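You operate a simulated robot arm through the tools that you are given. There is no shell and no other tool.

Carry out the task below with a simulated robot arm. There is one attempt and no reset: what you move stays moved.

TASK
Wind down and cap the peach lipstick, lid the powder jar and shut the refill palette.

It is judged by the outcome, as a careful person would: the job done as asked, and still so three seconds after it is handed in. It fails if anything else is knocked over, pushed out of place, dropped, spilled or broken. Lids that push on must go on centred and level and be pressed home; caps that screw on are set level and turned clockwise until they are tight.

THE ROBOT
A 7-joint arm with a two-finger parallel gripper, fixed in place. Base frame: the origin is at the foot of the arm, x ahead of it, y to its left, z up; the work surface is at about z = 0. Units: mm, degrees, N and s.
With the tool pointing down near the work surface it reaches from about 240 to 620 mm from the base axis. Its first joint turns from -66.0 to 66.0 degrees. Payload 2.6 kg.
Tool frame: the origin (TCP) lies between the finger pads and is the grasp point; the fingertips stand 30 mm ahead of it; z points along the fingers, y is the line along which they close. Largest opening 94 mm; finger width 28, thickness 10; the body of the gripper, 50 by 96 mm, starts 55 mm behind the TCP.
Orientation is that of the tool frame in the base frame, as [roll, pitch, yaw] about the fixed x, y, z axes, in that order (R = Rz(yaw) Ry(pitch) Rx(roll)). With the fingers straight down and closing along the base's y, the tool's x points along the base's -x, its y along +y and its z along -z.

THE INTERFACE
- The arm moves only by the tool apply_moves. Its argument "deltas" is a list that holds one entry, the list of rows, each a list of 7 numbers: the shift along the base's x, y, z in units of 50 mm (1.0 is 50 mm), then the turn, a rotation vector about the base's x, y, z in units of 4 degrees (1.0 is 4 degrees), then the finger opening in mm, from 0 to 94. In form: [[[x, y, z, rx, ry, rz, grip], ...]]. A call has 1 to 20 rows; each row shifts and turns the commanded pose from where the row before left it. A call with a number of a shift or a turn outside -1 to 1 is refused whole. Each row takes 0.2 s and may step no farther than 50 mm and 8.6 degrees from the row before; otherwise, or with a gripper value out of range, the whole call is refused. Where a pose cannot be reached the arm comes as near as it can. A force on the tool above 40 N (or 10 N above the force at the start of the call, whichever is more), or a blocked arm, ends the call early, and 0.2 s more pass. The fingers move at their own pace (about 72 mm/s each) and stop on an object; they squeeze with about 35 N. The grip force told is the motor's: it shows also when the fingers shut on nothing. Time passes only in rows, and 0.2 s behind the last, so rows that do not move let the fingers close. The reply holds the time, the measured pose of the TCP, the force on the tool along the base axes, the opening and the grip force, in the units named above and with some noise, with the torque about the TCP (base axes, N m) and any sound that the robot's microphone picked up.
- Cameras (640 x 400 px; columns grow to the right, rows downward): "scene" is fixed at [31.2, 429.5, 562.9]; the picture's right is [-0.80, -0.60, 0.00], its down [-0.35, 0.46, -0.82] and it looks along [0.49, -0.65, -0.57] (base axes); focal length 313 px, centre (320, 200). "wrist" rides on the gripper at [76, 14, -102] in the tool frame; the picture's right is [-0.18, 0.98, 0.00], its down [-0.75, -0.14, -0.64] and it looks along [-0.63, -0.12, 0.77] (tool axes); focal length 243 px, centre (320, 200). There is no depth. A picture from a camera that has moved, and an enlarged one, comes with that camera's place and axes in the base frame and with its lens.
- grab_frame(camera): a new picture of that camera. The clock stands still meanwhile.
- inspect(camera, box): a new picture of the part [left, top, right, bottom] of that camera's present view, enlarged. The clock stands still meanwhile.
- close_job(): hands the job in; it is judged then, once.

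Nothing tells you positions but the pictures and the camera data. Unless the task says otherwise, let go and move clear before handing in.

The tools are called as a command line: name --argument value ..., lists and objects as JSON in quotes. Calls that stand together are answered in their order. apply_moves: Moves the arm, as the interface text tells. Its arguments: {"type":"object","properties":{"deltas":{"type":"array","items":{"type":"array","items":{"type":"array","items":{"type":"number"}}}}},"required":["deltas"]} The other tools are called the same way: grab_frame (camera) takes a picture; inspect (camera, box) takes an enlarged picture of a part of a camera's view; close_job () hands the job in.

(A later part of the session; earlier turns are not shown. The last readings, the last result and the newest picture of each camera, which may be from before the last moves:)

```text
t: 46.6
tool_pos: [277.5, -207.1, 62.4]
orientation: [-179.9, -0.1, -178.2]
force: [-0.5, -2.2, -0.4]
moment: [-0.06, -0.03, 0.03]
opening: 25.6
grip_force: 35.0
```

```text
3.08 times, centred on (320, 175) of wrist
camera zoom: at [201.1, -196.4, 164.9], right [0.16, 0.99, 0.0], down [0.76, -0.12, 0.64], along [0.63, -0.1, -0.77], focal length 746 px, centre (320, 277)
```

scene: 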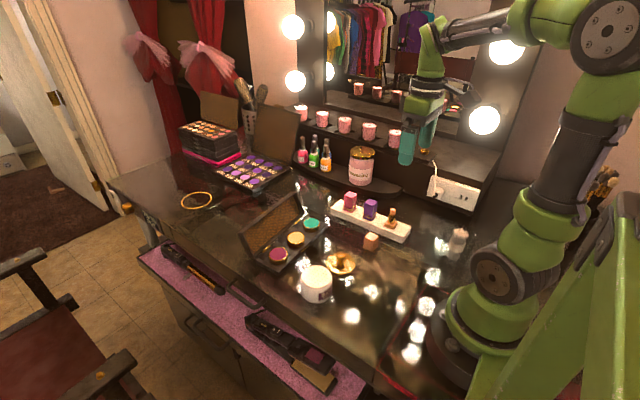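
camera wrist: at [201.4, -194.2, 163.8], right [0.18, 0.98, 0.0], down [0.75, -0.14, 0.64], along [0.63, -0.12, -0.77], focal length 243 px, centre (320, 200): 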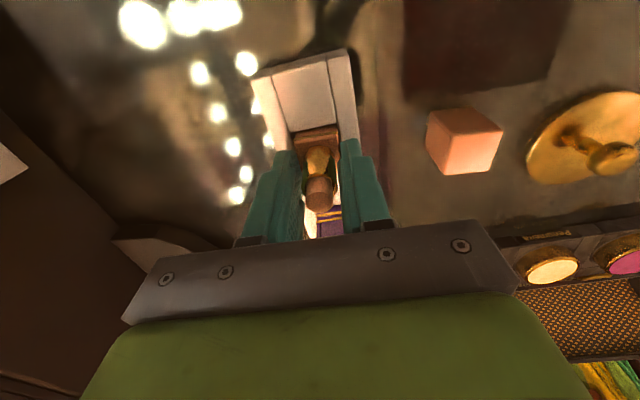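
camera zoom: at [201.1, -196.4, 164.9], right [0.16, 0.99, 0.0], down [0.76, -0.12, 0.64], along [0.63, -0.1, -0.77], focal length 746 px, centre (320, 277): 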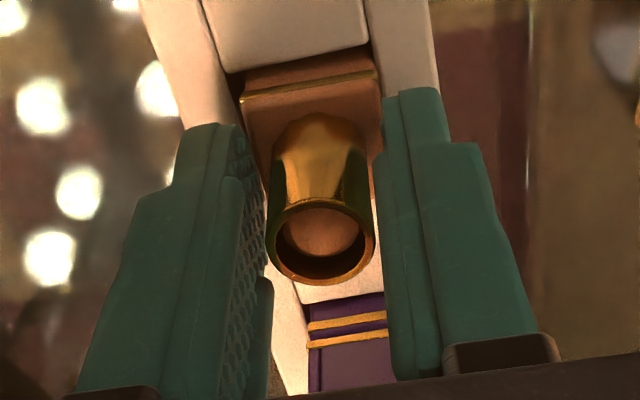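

Base centre is about (278,-207.8). Now I'll open, rise and go over the cap at about (287.5,-118.4), turning to match its yaw.

apply_moves --deltas '[[[0, 0, 0, 0, 0, 0, 50], [0, 0, 0, 0, 0, 0, 50], [0, 0, 0.6, 0, 0, 0, 50], [0, 0, 0.8, 0, 0, 0, 50], [0.06, 0.6, 0, 0, 0, -0.7, 50], [0.06, 0.6, 0, 0, 0, -0.7, 50], [0.07, 0.58, 0, 0, 0, 0, 50], [0, 0, 0, 0, 0, 0, 50]]]'

inspect --camera "wrist" --box '[240, 40, 400, 160]'

```text
t: 48.4
tool_pos: [287.6, -118.4, 133.5]
orientation: [-180.0, -0.1, 176.1]
force: [0.0, 0.1, -0.4]
moment: [0.01, 0.03, 0.01]
opening: 50.1
grip_force: 0.0
```

```text
3.33 times, centred on (320, 100) of wrist
camera zoom: at [212.0, -99.4, 235.1], right [0.25, 0.97, 0.0], down [0.74, -0.19, 0.64], along [0.62, -0.16, -0.77], focal length 809 px, centre (320, 533)
```

zoom: 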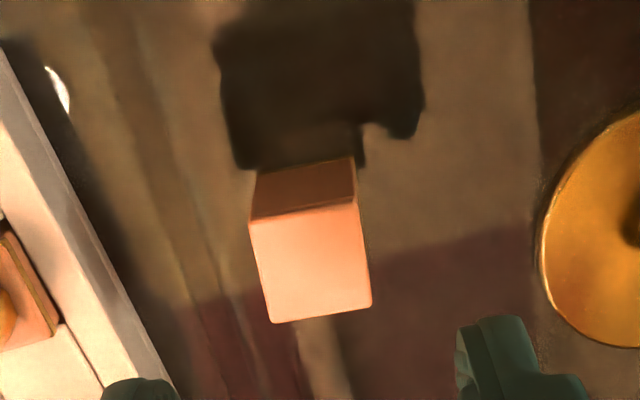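

The cap is at about (289.3,-120.4). I'll centre over it, descend, squeeze once along y, then turn 90° and grip.

apply_moves --deltas '[[[0.034, -0.04, -0.6, 0, 0, 0, 50], [0, 0, -0.6, 0, 0, 0, 50], [0, 0, -0.5, 0, 0, 0, 50], [0, 0, -0.17, 0, 0, 0, 50], [0, 0, 0, 0, 0, 0, 20], [0, 0, 0, 0, 0, 0, 20], [0, 0, 0, 0, 0, 0, 20]]]'

inspect --camera "wrist" --box '[250, 90, 390, 220]'

inspect --camera "scene" --box '[330, 180, 420, 260]'

```text
t: 50.0
tool_pos: [288.8, -120.5, 38.1]
orientation: [180.0, -0.2, 176.1]
force: [-0.3, 0.2, -0.5]
moment: [0.0, 0.0, -0.01]
opening: 30.3
grip_force: 35.2
```

```text
3.08 times, centred on (320, 155) of wrist
camera zoom: at [213.5, -101.8, 140.9], right [0.25, 0.97, 0.0], down [0.74, -0.19, 0.64], along [0.62, -0.16, -0.77], focal length 746 px, centre (320, 338)
```

zoom: 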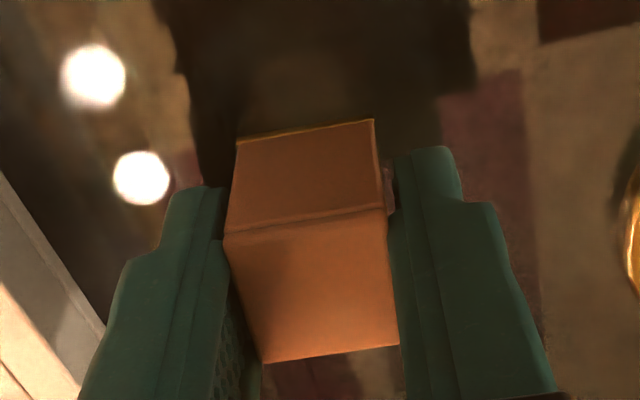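

```text
5.00 times, centred on (375, 220) of scene
camera zoom: at [31.2, 429.5, 562.9], right [-0.8, -0.6, 0.0], down [-0.35, 0.46, -0.82], along [0.49, -0.65, -0.57], focal length 1564 px, centre (45, 100)
```

zoom: 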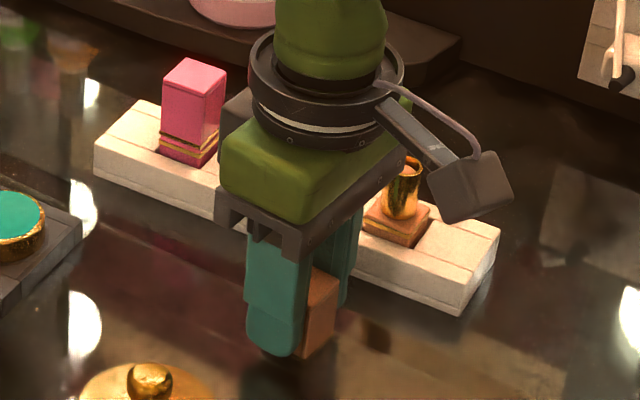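

inspect --camera "wrist" --box '[315, 130, 355, 170]'

inspect --camera "wrist" --box '[280, 120, 320, 160]'

inspect --camera "scene" --box '[370, 220, 410, 255]'

```text
10.00 times, centred on (335, 150) of wrist
camera zoom: at [213.5, -101.8, 140.9], right [0.25, 0.97, 0.0], down [0.74, -0.19, 0.64], along [0.62, -0.16, -0.77], focal length 2426 px, centre (170, 700)
```

zoom: 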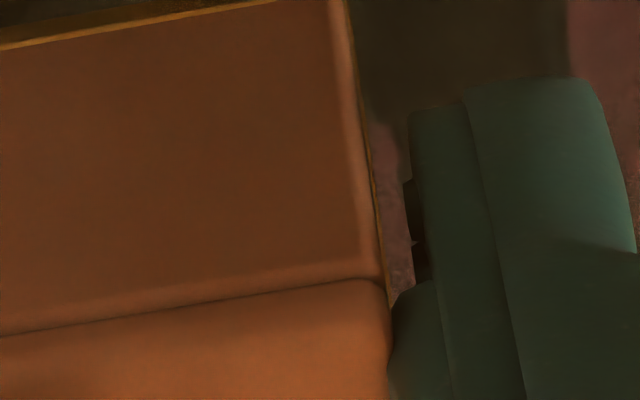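

```text
10.00 times, centred on (300, 140) of wrist
camera zoom: at [213.5, -101.8, 140.9], right [0.25, 0.97, 0.0], down [0.74, -0.19, 0.64], along [0.62, -0.16, -0.77], focal length 2426 px, centre (520, 800)
```

zoom: 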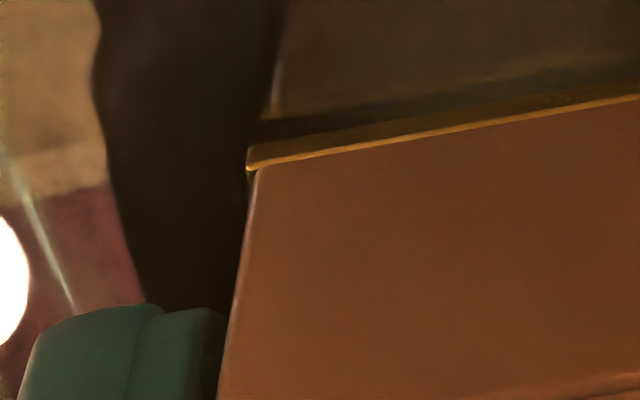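

```text
11.43 times, centred on (390, 238) of scene
camera zoom: at [31.2, 429.5, 562.9], right [-0.8, -0.6, 0.0], down [-0.35, 0.46, -0.82], along [0.49, -0.65, -0.57], focal length 3576 px, centre (-480, -229)
```

zoom: 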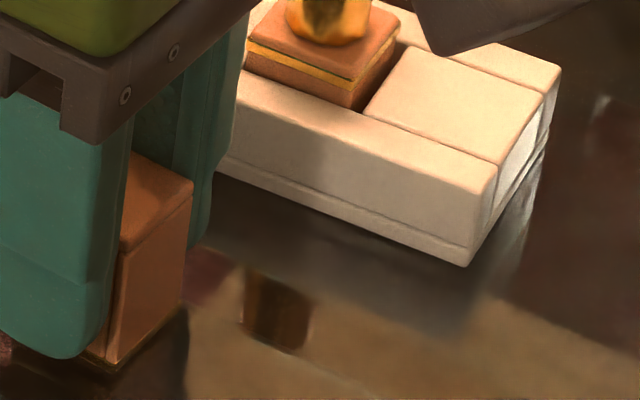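

The cap is centred along y. I'll open, turn 90° around it and grip along x.

apply_moves --deltas '[[[0, 0, 0, 0, 0, 0, 50], [0, 0, 0, 0, 0, 0, 50], [0, 0, 0.04, 0, 0, 1, 50], [0, 0, 0, 0, 0, 1, 50], [0, 0, 0, 0, 0, 1, 50], [0, 0, 0, 0, 0, 1, 50], [0, 0, 0, 0, 0, 1, 50], [0, 0, 0, 0, 0, 1, 50], [0, 0, 0, 0, 0, 1, 50], [0, 0, 0, 0, 0, 1, 50], [0, 0, 0, 0, 0, 1, 50], [0, 0, 0, 0, 0, 1, 50], [0, 0, 0, 0, 0, 1, 50]]]'

apply_moves --deltas '[[[0, 0, 0, 0, 0, 1, 50], [0, 0, 0, 0, 0, 1, 50], [0, 0, 0, 0, 0, 1, 50], [0, 0, 0, 0, 0, 1, 50], [0, 0, 0, 0, 0, 1, 50], [0, 0, 0, 0, 0, 1, 50], [0, 0, 0, 0, 0, 1, 50], [0, 0, 0, 0, 0, 1, 50], [0, 0, 0, 0, 0, 1, 50], [0, 0, 0, 0, 0, 1, 50], [0, 0, 0, 0, 0, 1, 50], [0, 0, 0, 0, 0, 0.5, 50], [0, 0, 0, 0, 0, 0, 50]]]'

inspect --camera "wrist" --box '[250, 90, 390, 220]'

```text
t: 52.8
tool_pos: [289.5, -121.5, 40.5]
orientation: [179.9, -0.1, -139.8]
force: [0.6, 0.1, 0.0]
moment: [0.04, 0.0, 0.02]
opening: 50.1
grip_force: 0.0
```

```text
t: 55.6
tool_pos: [289.2, -121.1, 40.8]
orientation: [180.0, -0.1, -93.9]
force: [0.1, 0.3, 0.9]
moment: [0.01, 0.01, -0.01]
opening: 49.7
grip_force: 0.0
```

```text
3.08 times, centred on (320, 155) of wrist
camera zoom: at [269.2, -196.0, 143.2], right [-0.97, 0.25, 0.0], down [0.19, 0.74, 0.64], along [0.16, 0.62, -0.77], focal length 746 px, centre (320, 338)
```

zoom: 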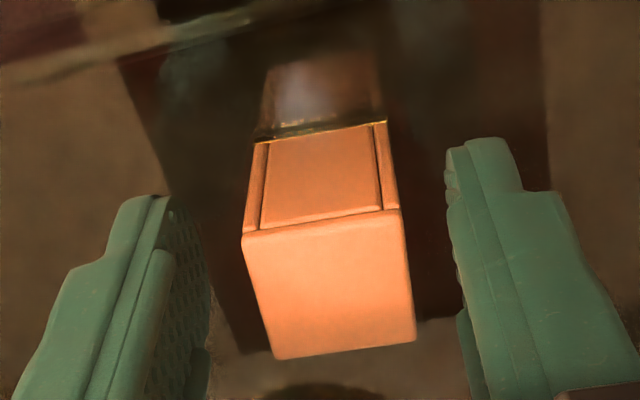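

apply_moves --deltas '[[[0, 0, 0, 0, 0, 0, 15], [0, 0, 0, 0, 0, 0, 15], [0, 0, 0, 0, 0, 0, 15], [0, 0, 0.1, 0, 0, 0, 15], [0, 0, 0.5, 0, 0, 0, 15], [0, 0, 0.7, 0, 0, 0, 15], [0, 0, 0.7, 0, 0, 0, 15], [0, 0, 0, 0, 0, 0, 15]]]'

inspect --camera "wrist" --box '[250, 90, 390, 220]'

inspect --camera "scene" --box '[340, 150, 440, 250]'

```text
t: 57.4
tool_pos: [287.0, -119.5, 141.9]
orientation: [-180.0, -0.1, -93.9]
force: [-0.7, -1.0, -0.2]
moment: [-0.01, 0.01, 0.02]
opening: 25.6
grip_force: 35.2
```

```text
3.08 times, centred on (320, 155) of wrist
camera zoom: at [268.0, -194.8, 243.6], right [-0.97, 0.25, 0.0], down [0.19, 0.74, 0.64], along [0.16, 0.62, -0.77], focal length 746 px, centre (320, 338)
```

zoom: 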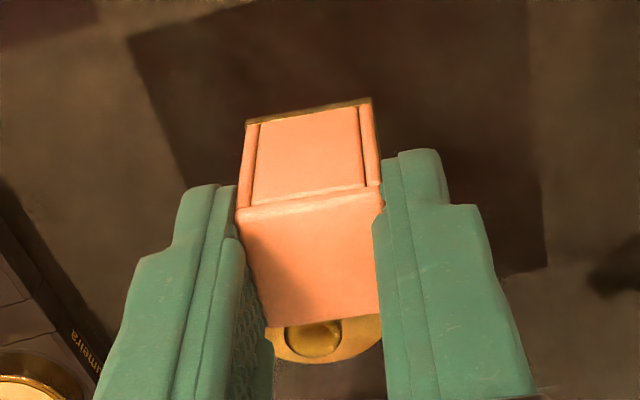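

```text
4.00 times, centred on (390, 200) of scene
camera zoom: at [31.1, 429.5, 562.9], right [-0.8, -0.6, 0.0], down [-0.35, 0.46, -0.82], along [0.49, -0.65, -0.57], focal length 1251 px, centre (40, 200)
```

zoom: 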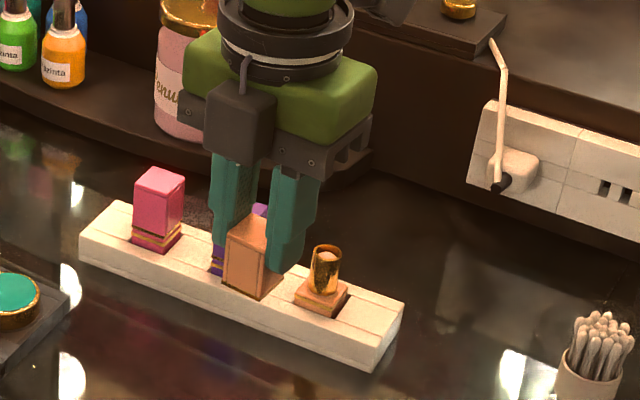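

The cap seems to sit lower in the fingers than expected. I'll wait briefly and check whether it's slipping.

apply_moves --deltas '[[[0, 0, 0, 0, 0, 0, 15], [0, 0, 0, 0, 0, 0, 15], [0, 0, 0, 0, 0, 0, 15]]]'

inspect --camera "wrist" --box '[250, 90, 390, 220]'

inspect --camera "scene" --box '[380, 185, 430, 235]'

```text
t: 58.2
tool_pos: [288.0, -119.4, 141.5]
orientation: [179.9, 0.0, -93.9]
force: [0.9, -0.1, -0.2]
moment: [0.03, -0.01, 0.0]
opening: 25.9
grip_force: 35.3
```

```text
3.08 times, centred on (320, 155) of wrist
camera zoom: at [268.0, -194.9, 243.2], right [-0.97, 0.25, 0.0], down [0.19, 0.74, 0.64], along [0.16, 0.62, -0.77], focal length 746 px, centre (320, 338)
```

zoom: 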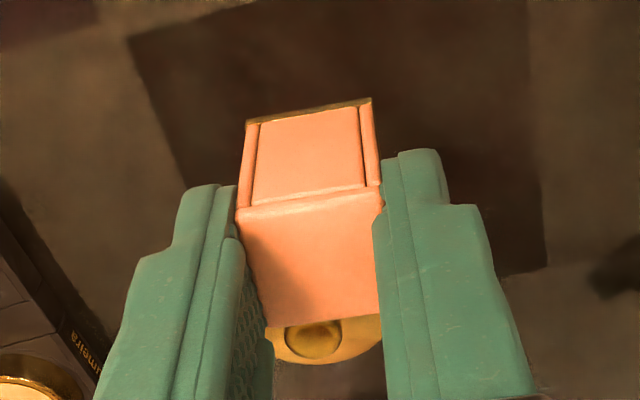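

```text
8.00 times, centred on (405, 210) of scene
camera zoom: at [31.2, 429.5, 562.9], right [-0.8, -0.6, 0.0], down [-0.35, 0.46, -0.82], along [0.49, -0.65, -0.57], focal length 2503 px, centre (-360, 120)
```

zoom: 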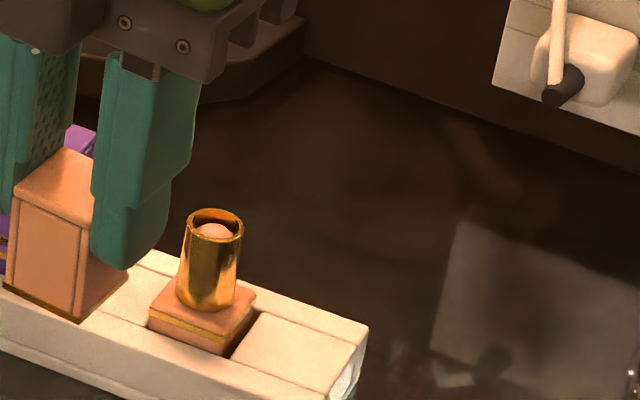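

The cap is held steady. It slid about 8 mm down in the grip, so its bottom is 49 mm below the TCP, and it is level and centred. The base centre is at (277.0,-208.1), so I'll move over it and align yaw.

apply_moves --deltas '[[[-0.034, -0.294, 0, 0, 0, 0.25, 15], [-0.034, -0.294, 0, 0, 0, 0.25, 15], [-0.034, -0.294, 0, 0, 0, 0.25, 15], [-0.034, -0.294, 0, 0, 0, 0.25, 15], [-0.034, -0.294, 0, 0, 0, 0.2, 15], [-0.032, -0.292, 0, 0, 0, 0.2, 15], [0, 0, 0, 0, 0, 0, 15], [0, 0, 0, 0, 0, 0, 15]]]'

inspect --camera "wrist" --box '[250, 80, 390, 220]'

inspect --camera "scene" --box '[350, 165, 430, 245]'

```text
t: 60.0
tool_pos: [278.6, -210.2, 141.1]
orientation: [180.0, -0.1, -88.3]
force: [-0.2, -0.5, -0.2]
moment: [0.0, 0.03, -0.06]
opening: 25.5
grip_force: 35.1
```

```text
2.86 times, centred on (320, 150) of wrist
camera zoom: at [266.2, -286.0, 243.4], right [-0.99, 0.16, 0.0], down [0.12, 0.76, 0.64], along [0.1, 0.63, -0.77], focal length 693 px, centre (320, 343)
```

zoom: 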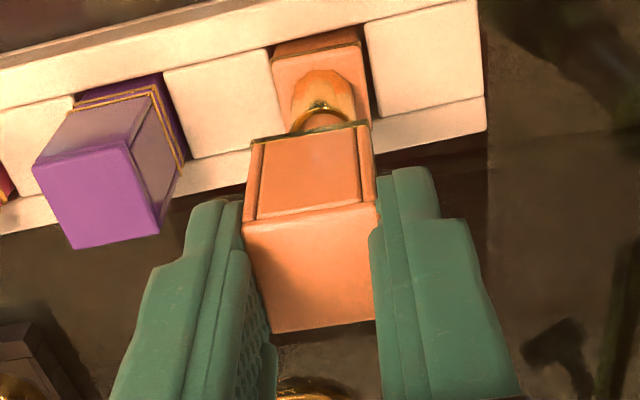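

```text
5.00 times, centred on (390, 205) of scene
camera zoom: at [31.2, 429.5, 562.9], right [-0.8, -0.6, 0.0], down [-0.35, 0.46, -0.82], along [0.49, -0.65, -0.57], focal length 1564 px, centre (-30, 175)
```

zoom: 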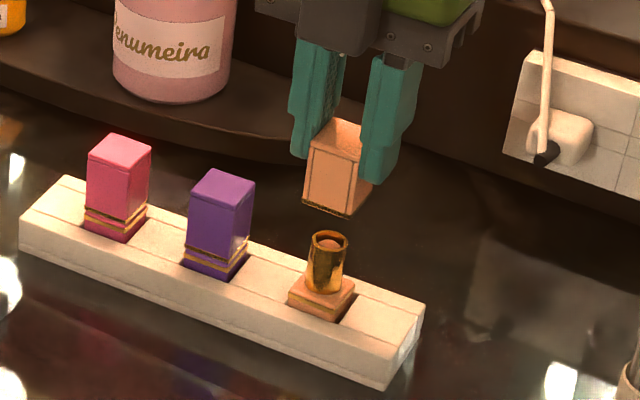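

inspect --camera "wrist" --box '[295, 80, 345, 130]'

apply_moves --deltas '[[[0, 0, 0, 0, 0, 0, 15]]]'

inspect --camera "wrist" --box '[270, 80, 370, 180]'

```text
8.00 times, centred on (320, 105) of wrist
camera zoom: at [266.2, -286.0, 243.4], right [-0.99, 0.16, 0.0], down [0.12, 0.76, 0.64], along [0.1, 0.63, -0.77], focal length 1941 px, centre (320, 960)
```

zoom: 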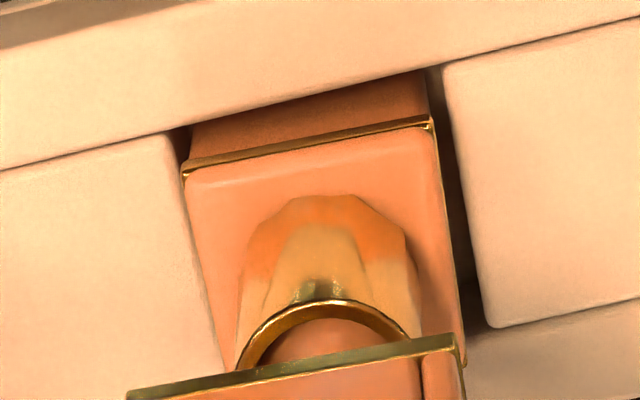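

```text
t: 60.4
tool_pos: [278.4, -208.8, 140.7]
orientation: [-180.0, -0.1, -88.4]
force: [-1.0, -0.5, -0.4]
moment: [0.0, 0.0, 0.02]
opening: 25.5
grip_force: 34.7
```

```text
4.00 times, centred on (320, 130) of wrist
camera zoom: at [266.2, -285.8, 243.3], right [-0.99, 0.16, 0.0], down [0.12, 0.76, 0.64], along [0.1, 0.63, -0.77], focal length 970 px, centre (320, 480)
```

zoom: 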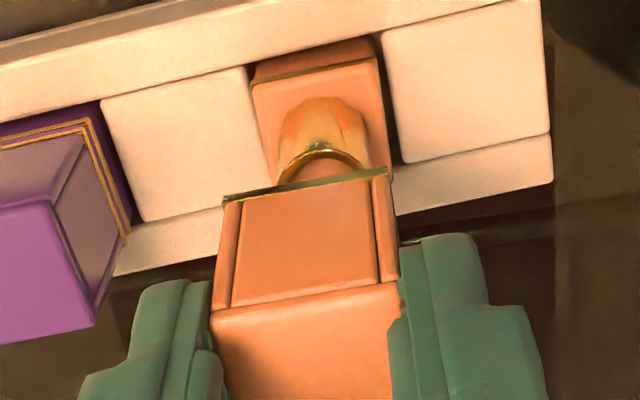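

The lipstick is about 1 mm toward -x and +y of the tool axis and turned 1.5° counter-clockwise. I'll correct for that and lower until the cap is just above the rim.

apply_moves --deltas '[[[-0.021, 0.02, -0.1, 0, 0, 0.375, 15], [0, 0, -0.15, 0, 0, 0, 15], [0, 0, -0.15, 0, 0, 0, 15], [0, 0, -0.06, 0, 0, 0, 15], [0, 0, 0, 0, 0, 0, 15]]]'

inspect --camera "wrist" --box '[280, 80, 360, 150]'

inspect --camera "scene" --box '[370, 175, 430, 235]'

```text
t: 61.6
tool_pos: [277.8, -207.8, 118.4]
orientation: [179.8, -0.1, -86.8]
force: [-1.2, 0.6, 1.0]
moment: [0.03, -0.04, -0.01]
opening: 25.6
grip_force: 35.0
```

```text
5.71 times, centred on (320, 115) of wrist
camera zoom: at [267.5, -284.9, 220.3], right [-0.99, 0.13, 0.0], down [0.1, 0.76, 0.64], along [0.08, 0.63, -0.77], focal length 1386 px, centre (320, 686)
```

zoom: 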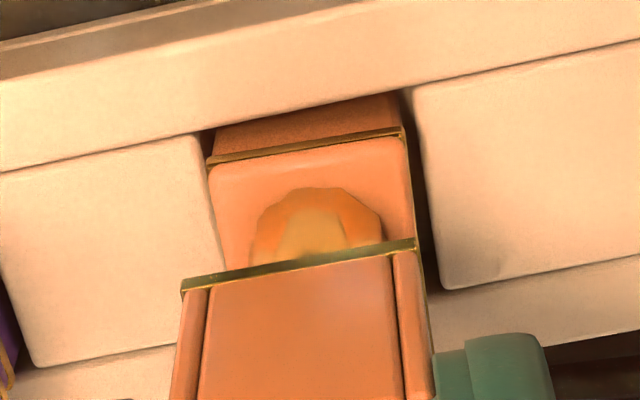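

```text
6.67 times, centred on (400, 205) of scene
camera zoom: at [31.2, 429.5, 562.9], right [-0.8, -0.6, 0.0], down [-0.35, 0.46, -0.82], along [0.49, -0.65, -0.57], focal length 2086 px, centre (-213, 167)
```

zoom: 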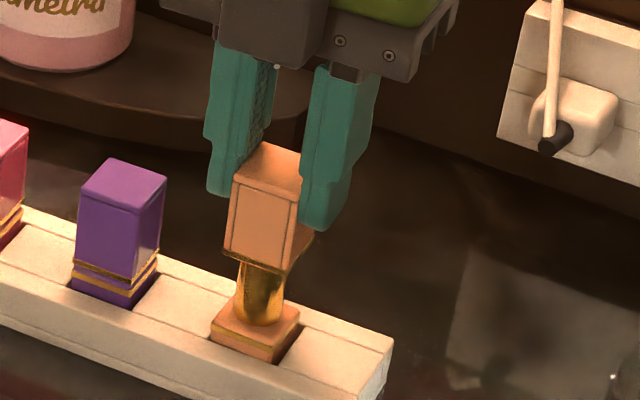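

Alignment looks good from both views. I'll lower slowly over the tube and watch the forces.

apply_moves --deltas '[[[0, 0, -0.06, 0, 0, 0, 15], [0, 0, -0.06, 0, 0, 0, 15], [0, 0, -0.06, 0, 0, 0, 15], [0, 0, -0.06, 0, 0, 0, 15], [0, 0, -0.06, 0, 0, 0, 15]]]'

inspect --camera "scene" --box '[370, 175, 430, 235]'

inspect --camera "wrist" --box '[280, 80, 360, 150]'

```text
t: 62.8
tool_pos: [276.8, -208.1, 101.5]
orientation: [179.9, -0.2, -86.9]
force: [-0.4, -0.2, -0.3]
moment: [-0.01, -0.03, -0.01]
opening: 25.4
grip_force: 34.8
```

```text
6.67 times, centred on (400, 205) of scene
camera zoom: at [31.2, 429.5, 562.9], right [-0.8, -0.6, 0.0], down [-0.35, 0.46, -0.82], along [0.49, -0.65, -0.57], focal length 2086 px, centre (-213, 167)
```

zoom: 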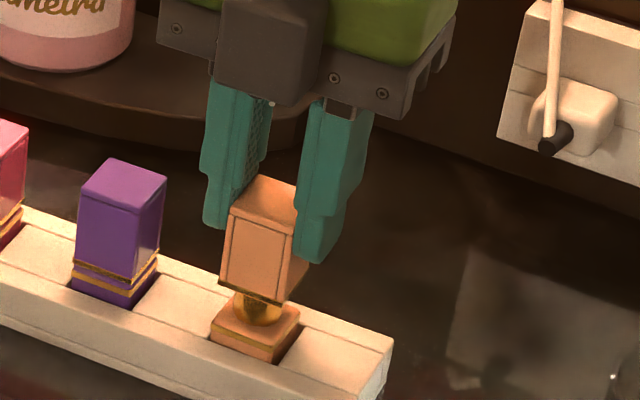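

```text
5.71 times, centred on (320, 115) of wrist
camera zoom: at [267.1, -284.8, 205.0], right [-0.99, 0.13, 0.0], down [0.1, 0.76, 0.64], along [0.08, 0.64, -0.77], focal length 1386 px, centre (320, 686)
```

zoom: 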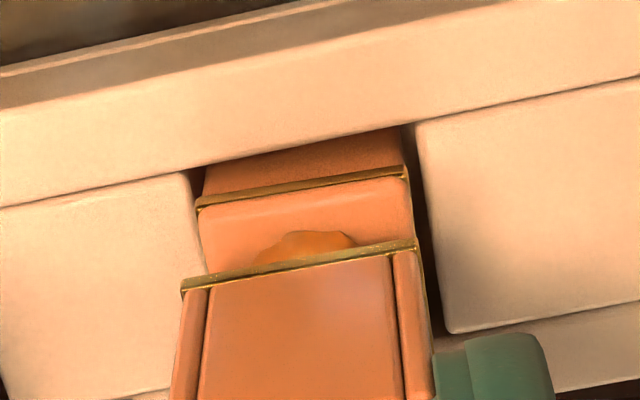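

The cap is sliding down over the tube without contact. I'll continue.

apply_moves --deltas '[[[0, 0, -0.06, 0, 0, 0, 15], [0, 0, -0.06, 0, 0, 0, 15], [0, 0, -0.06, 0, 0, 0, 15], [0, 0, -0.06, 0, 0, 0, 15], [0, 0, -0.04, 0, 0, 0, 15]]]'

inspect --camera "scene" --box '[370, 175, 430, 235]'

inspect --camera "wrist" --box '[280, 80, 360, 150]'

```text
t: 64.0
tool_pos: [278.1, -209.3, 88.7]
orientation: [-179.9, -0.1, -87.0]
force: [0.1, 0.5, -0.2]
moment: [-0.02, -0.02, -0.01]
opening: 25.6
grip_force: 35.1
```

```text
6.67 times, centred on (400, 205) of scene
camera zoom: at [31.2, 429.5, 562.9], right [-0.8, -0.6, 0.0], down [-0.35, 0.46, -0.82], along [0.49, -0.65, -0.57], focal length 2086 px, centre (-213, 167)
```

zoom: 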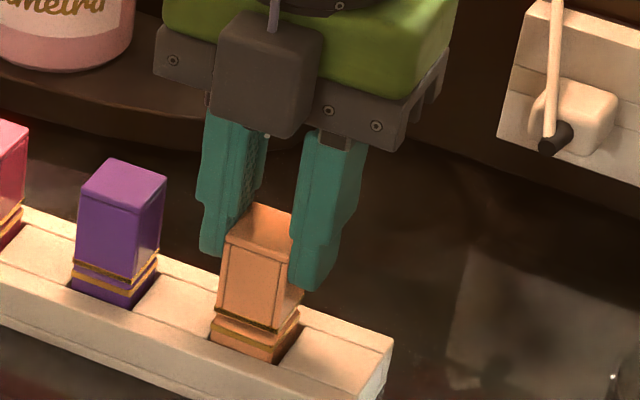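

```text
5.71 times, centred on (320, 115) of wrist
camera zoom: at [267.1, -285.1, 191.2], right [-0.99, 0.13, 0.0], down [0.1, 0.76, 0.64], along [0.08, 0.63, -0.77], focal length 1386 px, centre (320, 686)
```

zoom: 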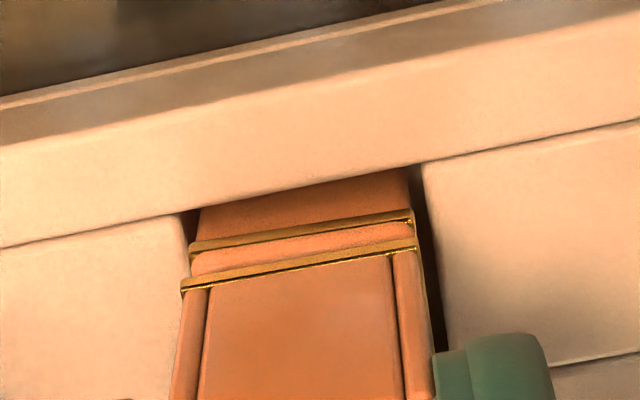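

It is nearly seated, so I'll press on in small steps.

apply_moves --deltas '[[[0, 0, -0.04, 0, 0, 0, 15], [0, 0, -0.04, 0, 0, 0, 15], [0, 0, -0.04, 0, 0, 0, 15]]]'

apply_moves --deltas '[[[0, 0, -0.04, 0, 0, 0, 15], [0, 0, -0.04, 0, 0, 0, 15]]]'

inspect --camera "scene" --box '[370, 175, 430, 235]'

inspect --camera "wrist" --box '[280, 80, 360, 150]'

```text
t: 64.8
tool_pos: [278.8, -208.3, 83.7]
orientation: [-180.0, -0.3, -86.9]
force: [-5.6, 4.0, 30.1]
moment: [0.56, 0.28, 0.07]
opening: 25.9
grip_force: 34.8
```

```text
t: 65.4
tool_pos: [278.7, -209.7, 80.3]
orientation: [-179.9, -0.3, -86.8]
force: [-3.4, -4.2, 32.8]
moment: [-0.09, 0.22, 0.01]
opening: 25.7
grip_force: 35.4
```

```text
6.67 times, centred on (400, 205) of scene
camera zoom: at [31.0, 429.6, 562.8], right [-0.8, -0.6, 0.0], down [-0.34, 0.46, -0.82], along [0.49, -0.65, -0.57], focal length 2086 px, centre (-213, 167)
```

zoom: 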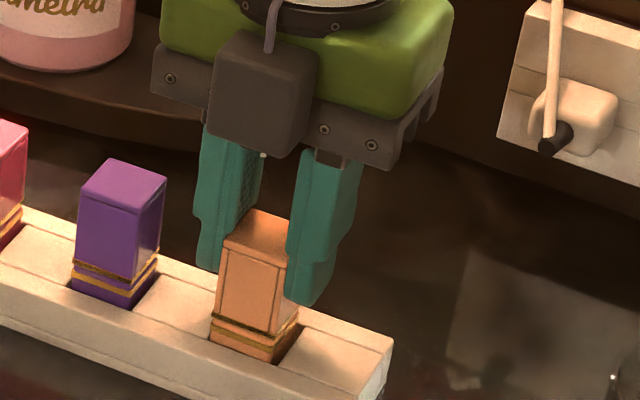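

```text
5.71 times, centred on (320, 115) of wrist
camera zoom: at [267.7, -285.9, 182.7], right [-0.99, 0.13, 0.0], down [0.1, 0.76, 0.64], along [0.09, 0.63, -0.77], focal length 1386 px, centre (320, 686)
```

zoom: 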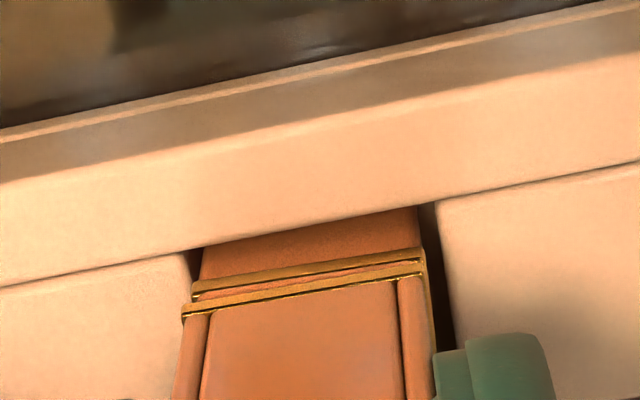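

Force is now about 33 N and the bands nearly meet. I'll release and compare it with the capped purple lipstick, then press from the top if needed.

apply_moves --deltas '[[[0, 0, 0.02, 0, 0, 0, 15], [0, 0, 0, 0, 0, 0, 45], [0, 0, 0, 0, 0, 0, 45], [0, 0, 0.4, 0, 0, 0, 45], [0, 0, 0.8, 0, 0, 0, 45], [0, 0, 0.4, 0, 0, 0, 45], [0, 0, 0, 0, 0, 0, 45]]]'

inspect --camera "scene" --box '[335, 185, 431, 255]'

inspect --camera "wrist" --box '[250, 40, 370, 140]'

```text
t: 67.0
tool_pos: [276.7, -206.2, 160.8]
orientation: [179.9, -0.1, -86.8]
force: [-0.3, 0.6, 0.5]
moment: [0.0, -0.01, 0.01]
opening: 44.9
grip_force: 0.1
```

```text
5.71 times, centred on (383, 220) of scene
camera zoom: at [31.1, 429.5, 562.9], right [-0.8, -0.6, 0.0], down [-0.35, 0.46, -0.82], along [0.49, -0.65, -0.57], focal length 1788 px, centre (-40, 86)
```

zoom: 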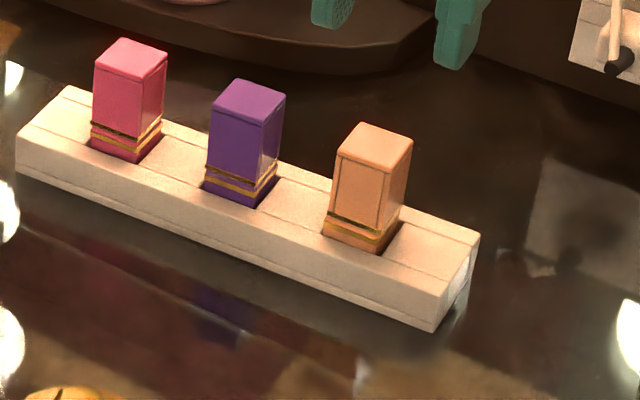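

```text
4.00 times, centred on (310, 90) of wrist
camera zoom: at [267.1, -284.4, 262.6], right [-0.99, 0.13, 0.0], down [0.1, 0.76, 0.64], along [0.08, 0.63, -0.77], focal length 970 px, centre (360, 640)
```

zoom: 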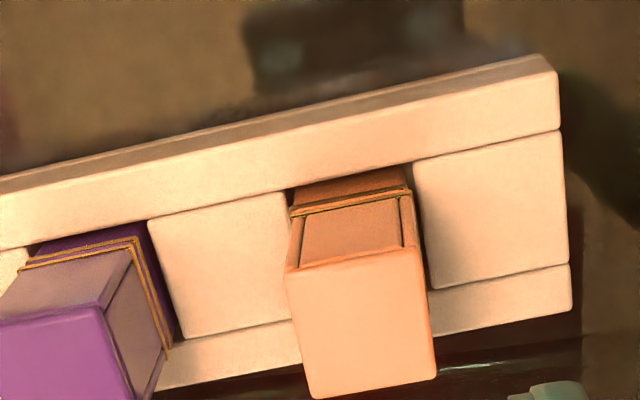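

inspect --camera "scene" --box '[367, 195, 412, 235]'

inspect --camera "wrist" --box '[245, 70, 365, 145]'

```text
10.00 times, centred on (390, 215) of scene
camera zoom: at [31.1, 429.5, 562.9], right [-0.8, -0.6, 0.0], down [-0.35, 0.46, -0.82], along [0.49, -0.65, -0.57], focal length 3129 px, centre (-375, 50)
```

zoom: 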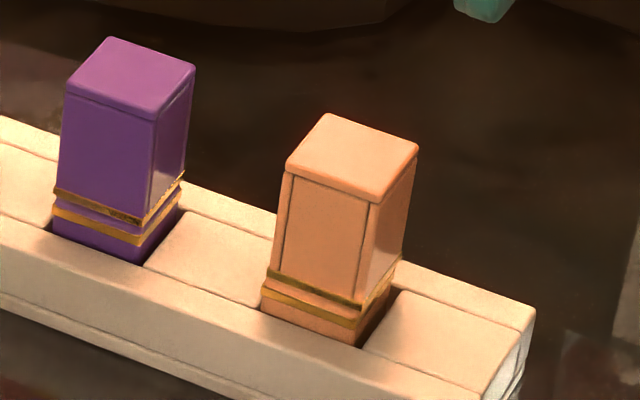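

```text
5.33 times, centred on (305, 108) of wrist
camera zoom: at [267.1, -284.4, 262.6], right [-0.99, 0.13, 0.0], down [0.1, 0.76, 0.64], along [0.08, 0.63, -0.77], focal length 1294 px, centre (400, 693)
```

zoom: 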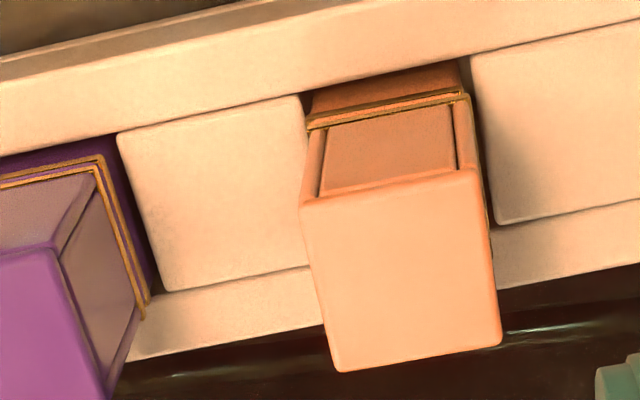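

The peach cap matches the capped purple one, so it is seated. Next is the jar lid: I'll move the camera over the gold lid at about (309,-26).

apply_moves --deltas '[[[0.13, 0.7, 0.1, 0, 0, -0.8, 60], [0.13, 0.7, 0, 0, 0, 0, 60], [0.13, 0.7, 0, 0, 0, 0, 60], [0.13, 0.7, 0, 0, 0, 0, 60], [0.12, 0.7, 0, 0, 0, 0, 60], [0, 0, 0, 0, 0, 0, 60], [0, 0, 0, 0, 0, 0, 60]]]'

grab_frame --camera "wrist"

inspect --camera "wrist" --box '[230, 40, 410, 160]'

inspect --camera "scene" --box '[290, 230, 390, 310]'

```text
t: 68.6
tool_pos: [310.7, -33.7, 166.2]
orientation: [180.0, -0.1, -90.0]
force: [-0.1, 0.1, 1.2]
moment: [0.03, -0.01, 0.0]
opening: 59.8
grip_force: 0.0
```

```text
taken
camera wrist: at [296.1, -109.7, 267.8], right [-0.98, 0.18, 0.0], down [0.14, 0.76, 0.64], along [0.12, 0.63, -0.77], focal length 243 px, centre (320, 200)
```

wrist: 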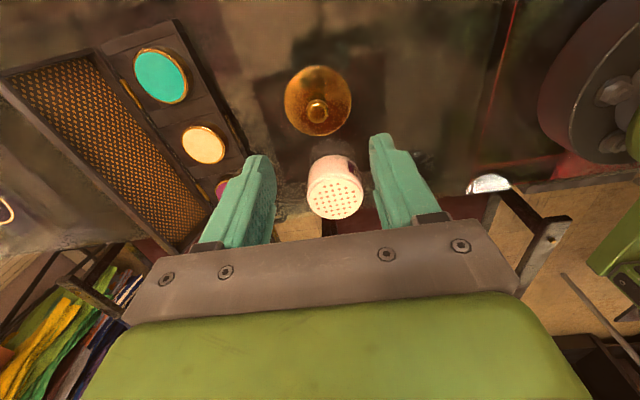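

```text
3.33 times, centred on (320, 100) of wrist
camera zoom: at [296.1, -109.7, 267.8], right [-0.98, 0.18, 0.0], down [0.14, 0.76, 0.64], along [0.12, 0.63, -0.77], focal length 809 px, centre (320, 533)
```

zoom: 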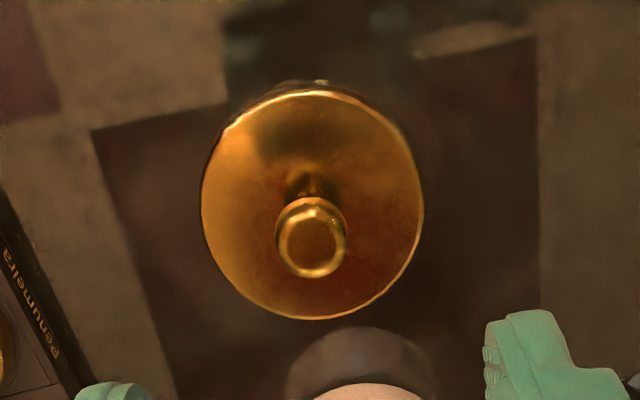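

```text
5.00 times, centred on (340, 270) of scene
camera zoom: at [31.1, 429.5, 562.9], right [-0.8, -0.6, 0.0], down [-0.35, 0.46, -0.82], along [0.49, -0.65, -0.57], focal length 1564 px, centre (220, -150)
```

zoom: 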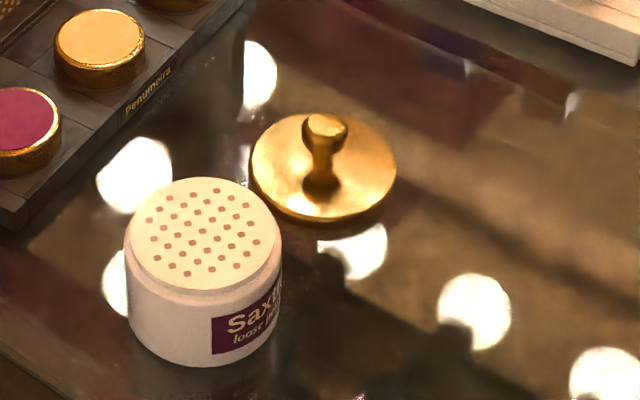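

The lid is at about (313,-29) with its knob top near z≈45. I'll centre on it and descend partway to refine.

apply_moves --deltas '[[[0.052, 0.094, -0.4, 0, 0, 0, 50], [0, 0, -0.6, 0, 0, 0, 50], [0, 0, 0, 0, 0, 0, 50]]]'

inspect --camera "wrist" --box '[220, 60, 420, 200]'

```text
t: 69.4
tool_pos: [313.1, -29.2, 114.8]
orientation: [-180.0, -0.1, -90.0]
force: [0.5, -0.8, -0.4]
moment: [-0.02, -0.03, 0.0]
opening: 50.3
grip_force: 0.0
```

```text
2.86 times, centred on (320, 130) of wrist
camera zoom: at [298.5, -105.1, 217.3], right [-0.98, 0.18, 0.0], down [0.14, 0.76, 0.64], along [0.12, 0.63, -0.77], focal length 693 px, centre (320, 400)
```

zoom: 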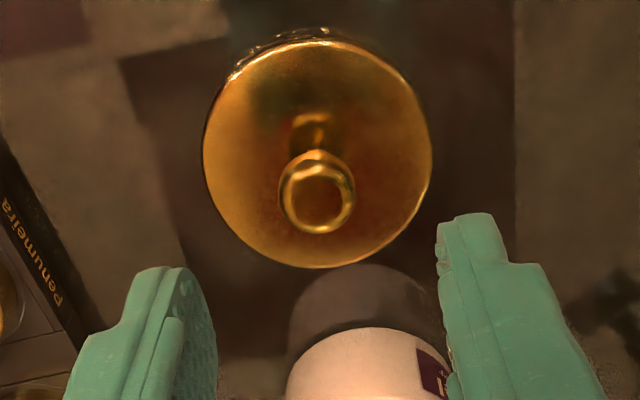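

The lid is centred under the tool. I'll descend and grip the knob.

apply_moves --deltas '[[[0.014, 0, -0.6, 0, 0, 0, 50], [0, 0, -0.5, 0, 0, 0, 50], [0, 0, -0.28, 0, 0, 0, 50], [0, 0, 0, 0, 0, 0, 50]]]'

inspect --camera "wrist" --box '[220, 90, 420, 230]'

inspect --camera "scene" --box '[290, 220, 390, 310]'

```text
t: 70.4
tool_pos: [312.8, -28.8, 45.2]
orientation: [180.0, 0.0, -90.0]
force: [0.0, 0.7, 0.4]
moment: [-0.03, 0.03, -0.01]
opening: 49.8
grip_force: 0.1
```

```text
2.86 times, centred on (320, 160) of wrist
camera zoom: at [298.3, -105.0, 148.3], right [-0.98, 0.18, 0.0], down [0.14, 0.76, 0.64], along [0.12, 0.63, -0.77], focal length 693 px, centre (320, 314)
```

zoom: 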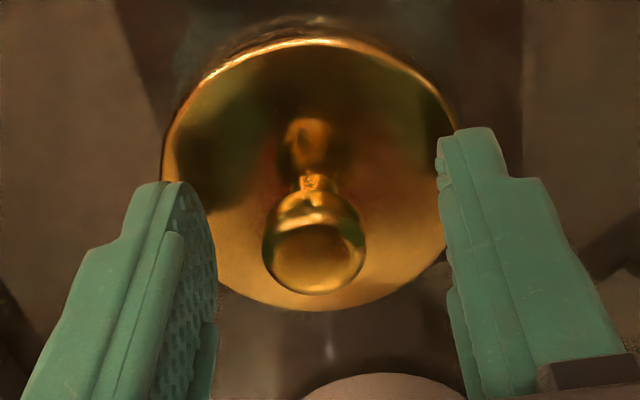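

```text
4.44 times, centred on (340, 265) of scene
camera zoom: at [31.2, 429.5, 562.9], right [-0.8, -0.6, 0.0], down [-0.35, 0.46, -0.82], along [0.49, -0.65, -0.57], focal length 1390 px, centre (231, -89)
```

zoom: 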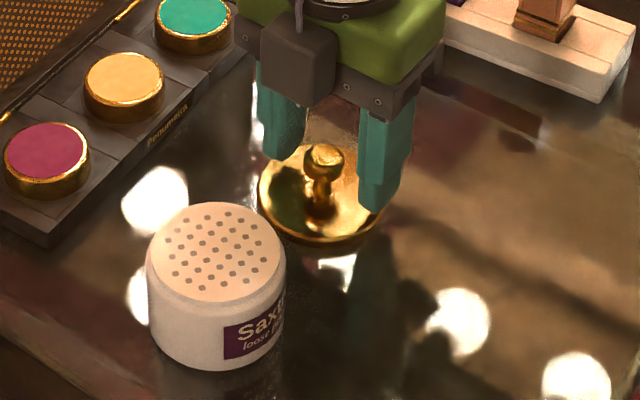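

The knob head is between the pads. I'll nudge 1 mm toward +x, close gently and lift slightly to check the grip.

apply_moves --deltas '[[[0.02, 0, 0, 0, 0, 0, 35], [0, 0, 0, 0, 0, 0, 12], [0, 0, 0, 0, 0, 0, 10], [0, 0, 0, 0, 0, 0, 10], [0, 0, 0, 0, 0, 0, 10]]]'

inspect --camera "wrist" --box '[220, 90, 420, 230]'

```text
t: 71.6
tool_pos: [315.0, -28.9, 45.9]
orientation: [180.0, -0.1, -89.9]
force: [-0.1, -0.7, 0.5]
moment: [0.0, 0.03, 0.02]
opening: 19.1
grip_force: 35.0
```

```text
2.86 times, centred on (320, 160) of wrist
camera zoom: at [299.5, -105.0, 148.6], right [-0.98, 0.18, 0.0], down [0.14, 0.76, 0.64], along [0.12, 0.63, -0.77], focal length 693 px, centre (320, 314)
```

zoom: 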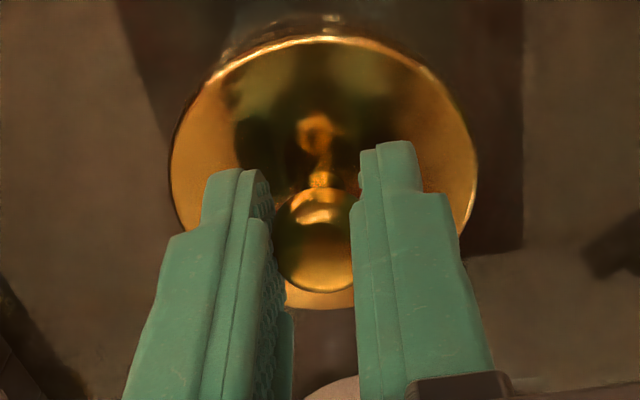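

apply_moves --deltas '[[[0, 0, 0.1, 0, 0, 0, 10], [0, 0, 0.2, 0, 0, 0, 10], [0, 0, 0.3, 0, 0, 0, 10], [0, 0, 0.4, 0, 0, 0, 10], [0, 0, 0.4, 0, 0, 0, 10], [0, 0, 0.2, 0, 0, 0, 10], [0, 0, 0, 0, 0, 0, 10]]]'

inspect --camera "wrist" --box '[220, 60, 420, 230]'

inspect --camera "scene" --box '[280, 190, 400, 310]'

```text
t: 73.2
tool_pos: [313.7, -28.9, 127.7]
orientation: [179.9, 0.0, -90.0]
force: [-0.6, -0.9, -0.6]
moment: [0.01, 0.0, -0.01]
opening: 19.0
grip_force: 34.7
```

```text
2.35 times, centred on (320, 145) of wrist
camera zoom: at [298.8, -104.9, 228.6], right [-0.98, 0.18, 0.0], down [0.14, 0.76, 0.64], along [0.12, 0.63, -0.77], focal length 571 px, centre (320, 329)
```

zoom: 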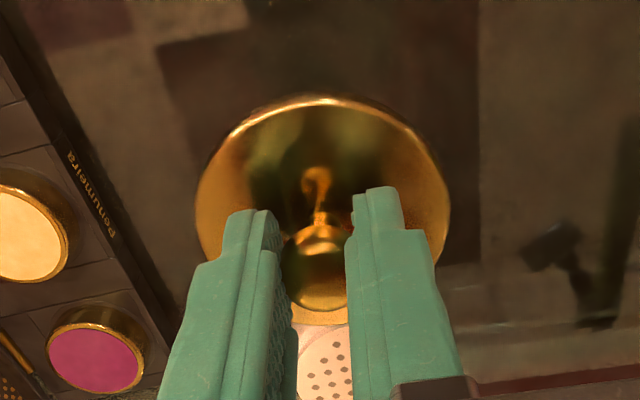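

```text
3.33 times, centred on (340, 250) of scene
camera zoom: at [31.1, 429.5, 562.9], right [-0.8, -0.6, 0.0], down [-0.35, 0.46, -0.82], along [0.49, -0.65, -0.57], focal length 1043 px, centre (253, 33)
```

zoom: 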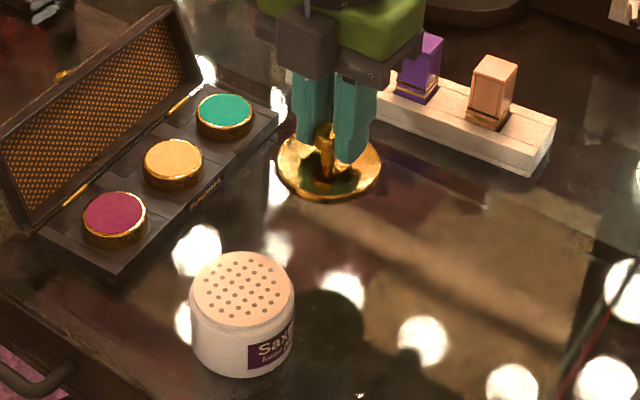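

The lid is lifted and level. To find the jar's centre accurately I'll move aside to about (248,60), where the jar is unobstructed.

apply_moves --deltas '[[[-0.45, 0.3, 0.1, 0, 0, 0, 10], [-0.45, 0.5, 0.1, 0, 0, 0, 10], [-0.4, 0.5, 0.1, 0, 0, 0, 10], [0, 0.5, 0, 0, 0, 0, 10], [0, 0, 0, 0, 0, 0, 10]]]'

grab_frame --camera "wrist"

inspect --camera "wrist" --box '[180, 60, 320, 180]'

```text
t: 74.4
tool_pos: [249.6, 61.5, 140.5]
orientation: [179.8, -0.2, -90.0]
force: [0.3, -0.3, 0.3]
moment: [-0.03, -0.02, 0.01]
opening: 19.1
grip_force: 35.6
```

```text
taken
camera wrist: at [234.2, -14.6, 244.5], right [-0.98, 0.18, 0.0], down [0.14, 0.76, 0.64], along [0.12, 0.63, -0.77], focal length 243 px, centre (320, 200)
```

wrist: 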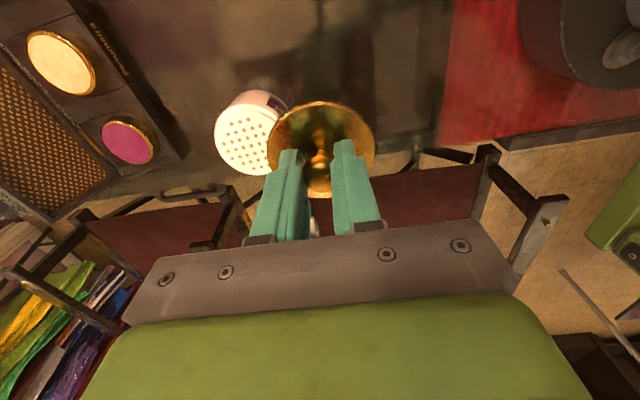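

```text
3.33 times, centred on (250, 120) of wrist
camera zoom: at [234.2, -14.6, 244.5], right [-0.98, 0.18, 0.0], down [0.14, 0.76, 0.64], along [0.12, 0.63, -0.77], focal length 809 px, centre (553, 467)
```

zoom: 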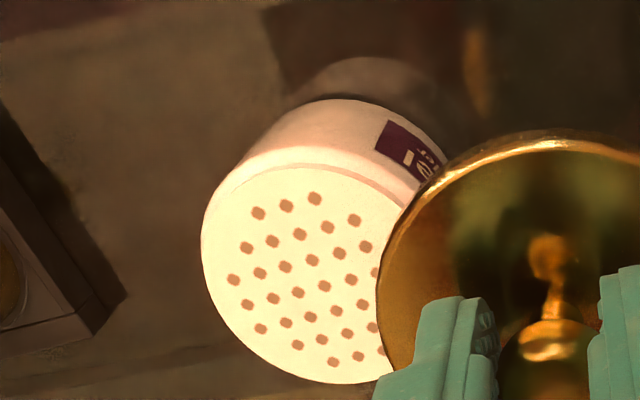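

inspect --camera "scene" --box '[298, 260, 338, 290]'

inspect --camera "wrist" --box '[205, 80, 295, 180]'

inspect --camera "scene" --box '[280, 220, 370, 310]'

```text
13.33 times, centred on (318, 275) of scene
camera zoom: at [31.1, 429.5, 562.9], right [-0.8, -0.6, 0.0], down [-0.35, 0.46, -0.82], along [0.49, -0.65, -0.57], focal length 4171 px, centre (347, -800)
```

zoom: 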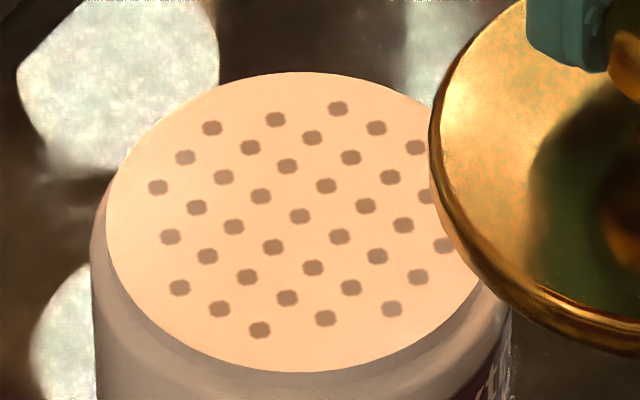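

```text
4.00 times, centred on (250, 130) of wrist
camera zoom: at [234.2, -14.6, 244.5], right [-0.98, 0.18, 0.0], down [0.14, 0.76, 0.64], along [0.12, 0.63, -0.77], focal length 970 px, centre (600, 480)
```

zoom: 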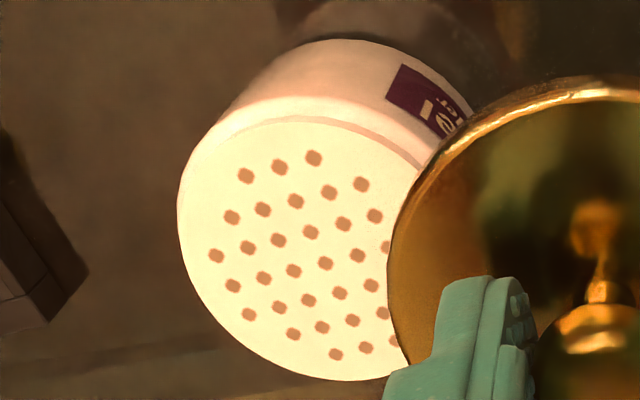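

```text
4.44 times, centred on (325, 265) of scene
camera zoom: at [31.1, 429.5, 562.9], right [-0.8, -0.6, 0.0], down [-0.35, 0.46, -0.82], along [0.49, -0.65, -0.57], focal length 1390 px, centre (298, -89)
```

zoom: 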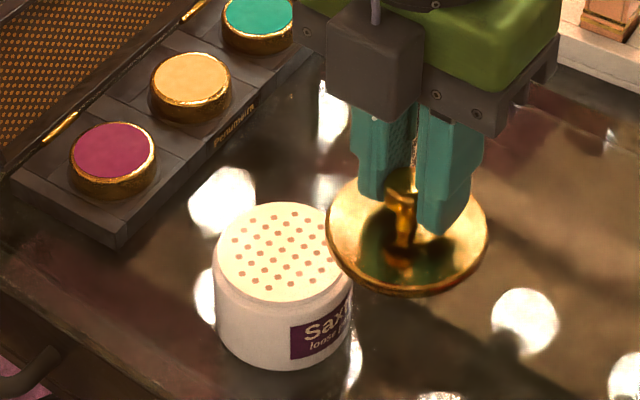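

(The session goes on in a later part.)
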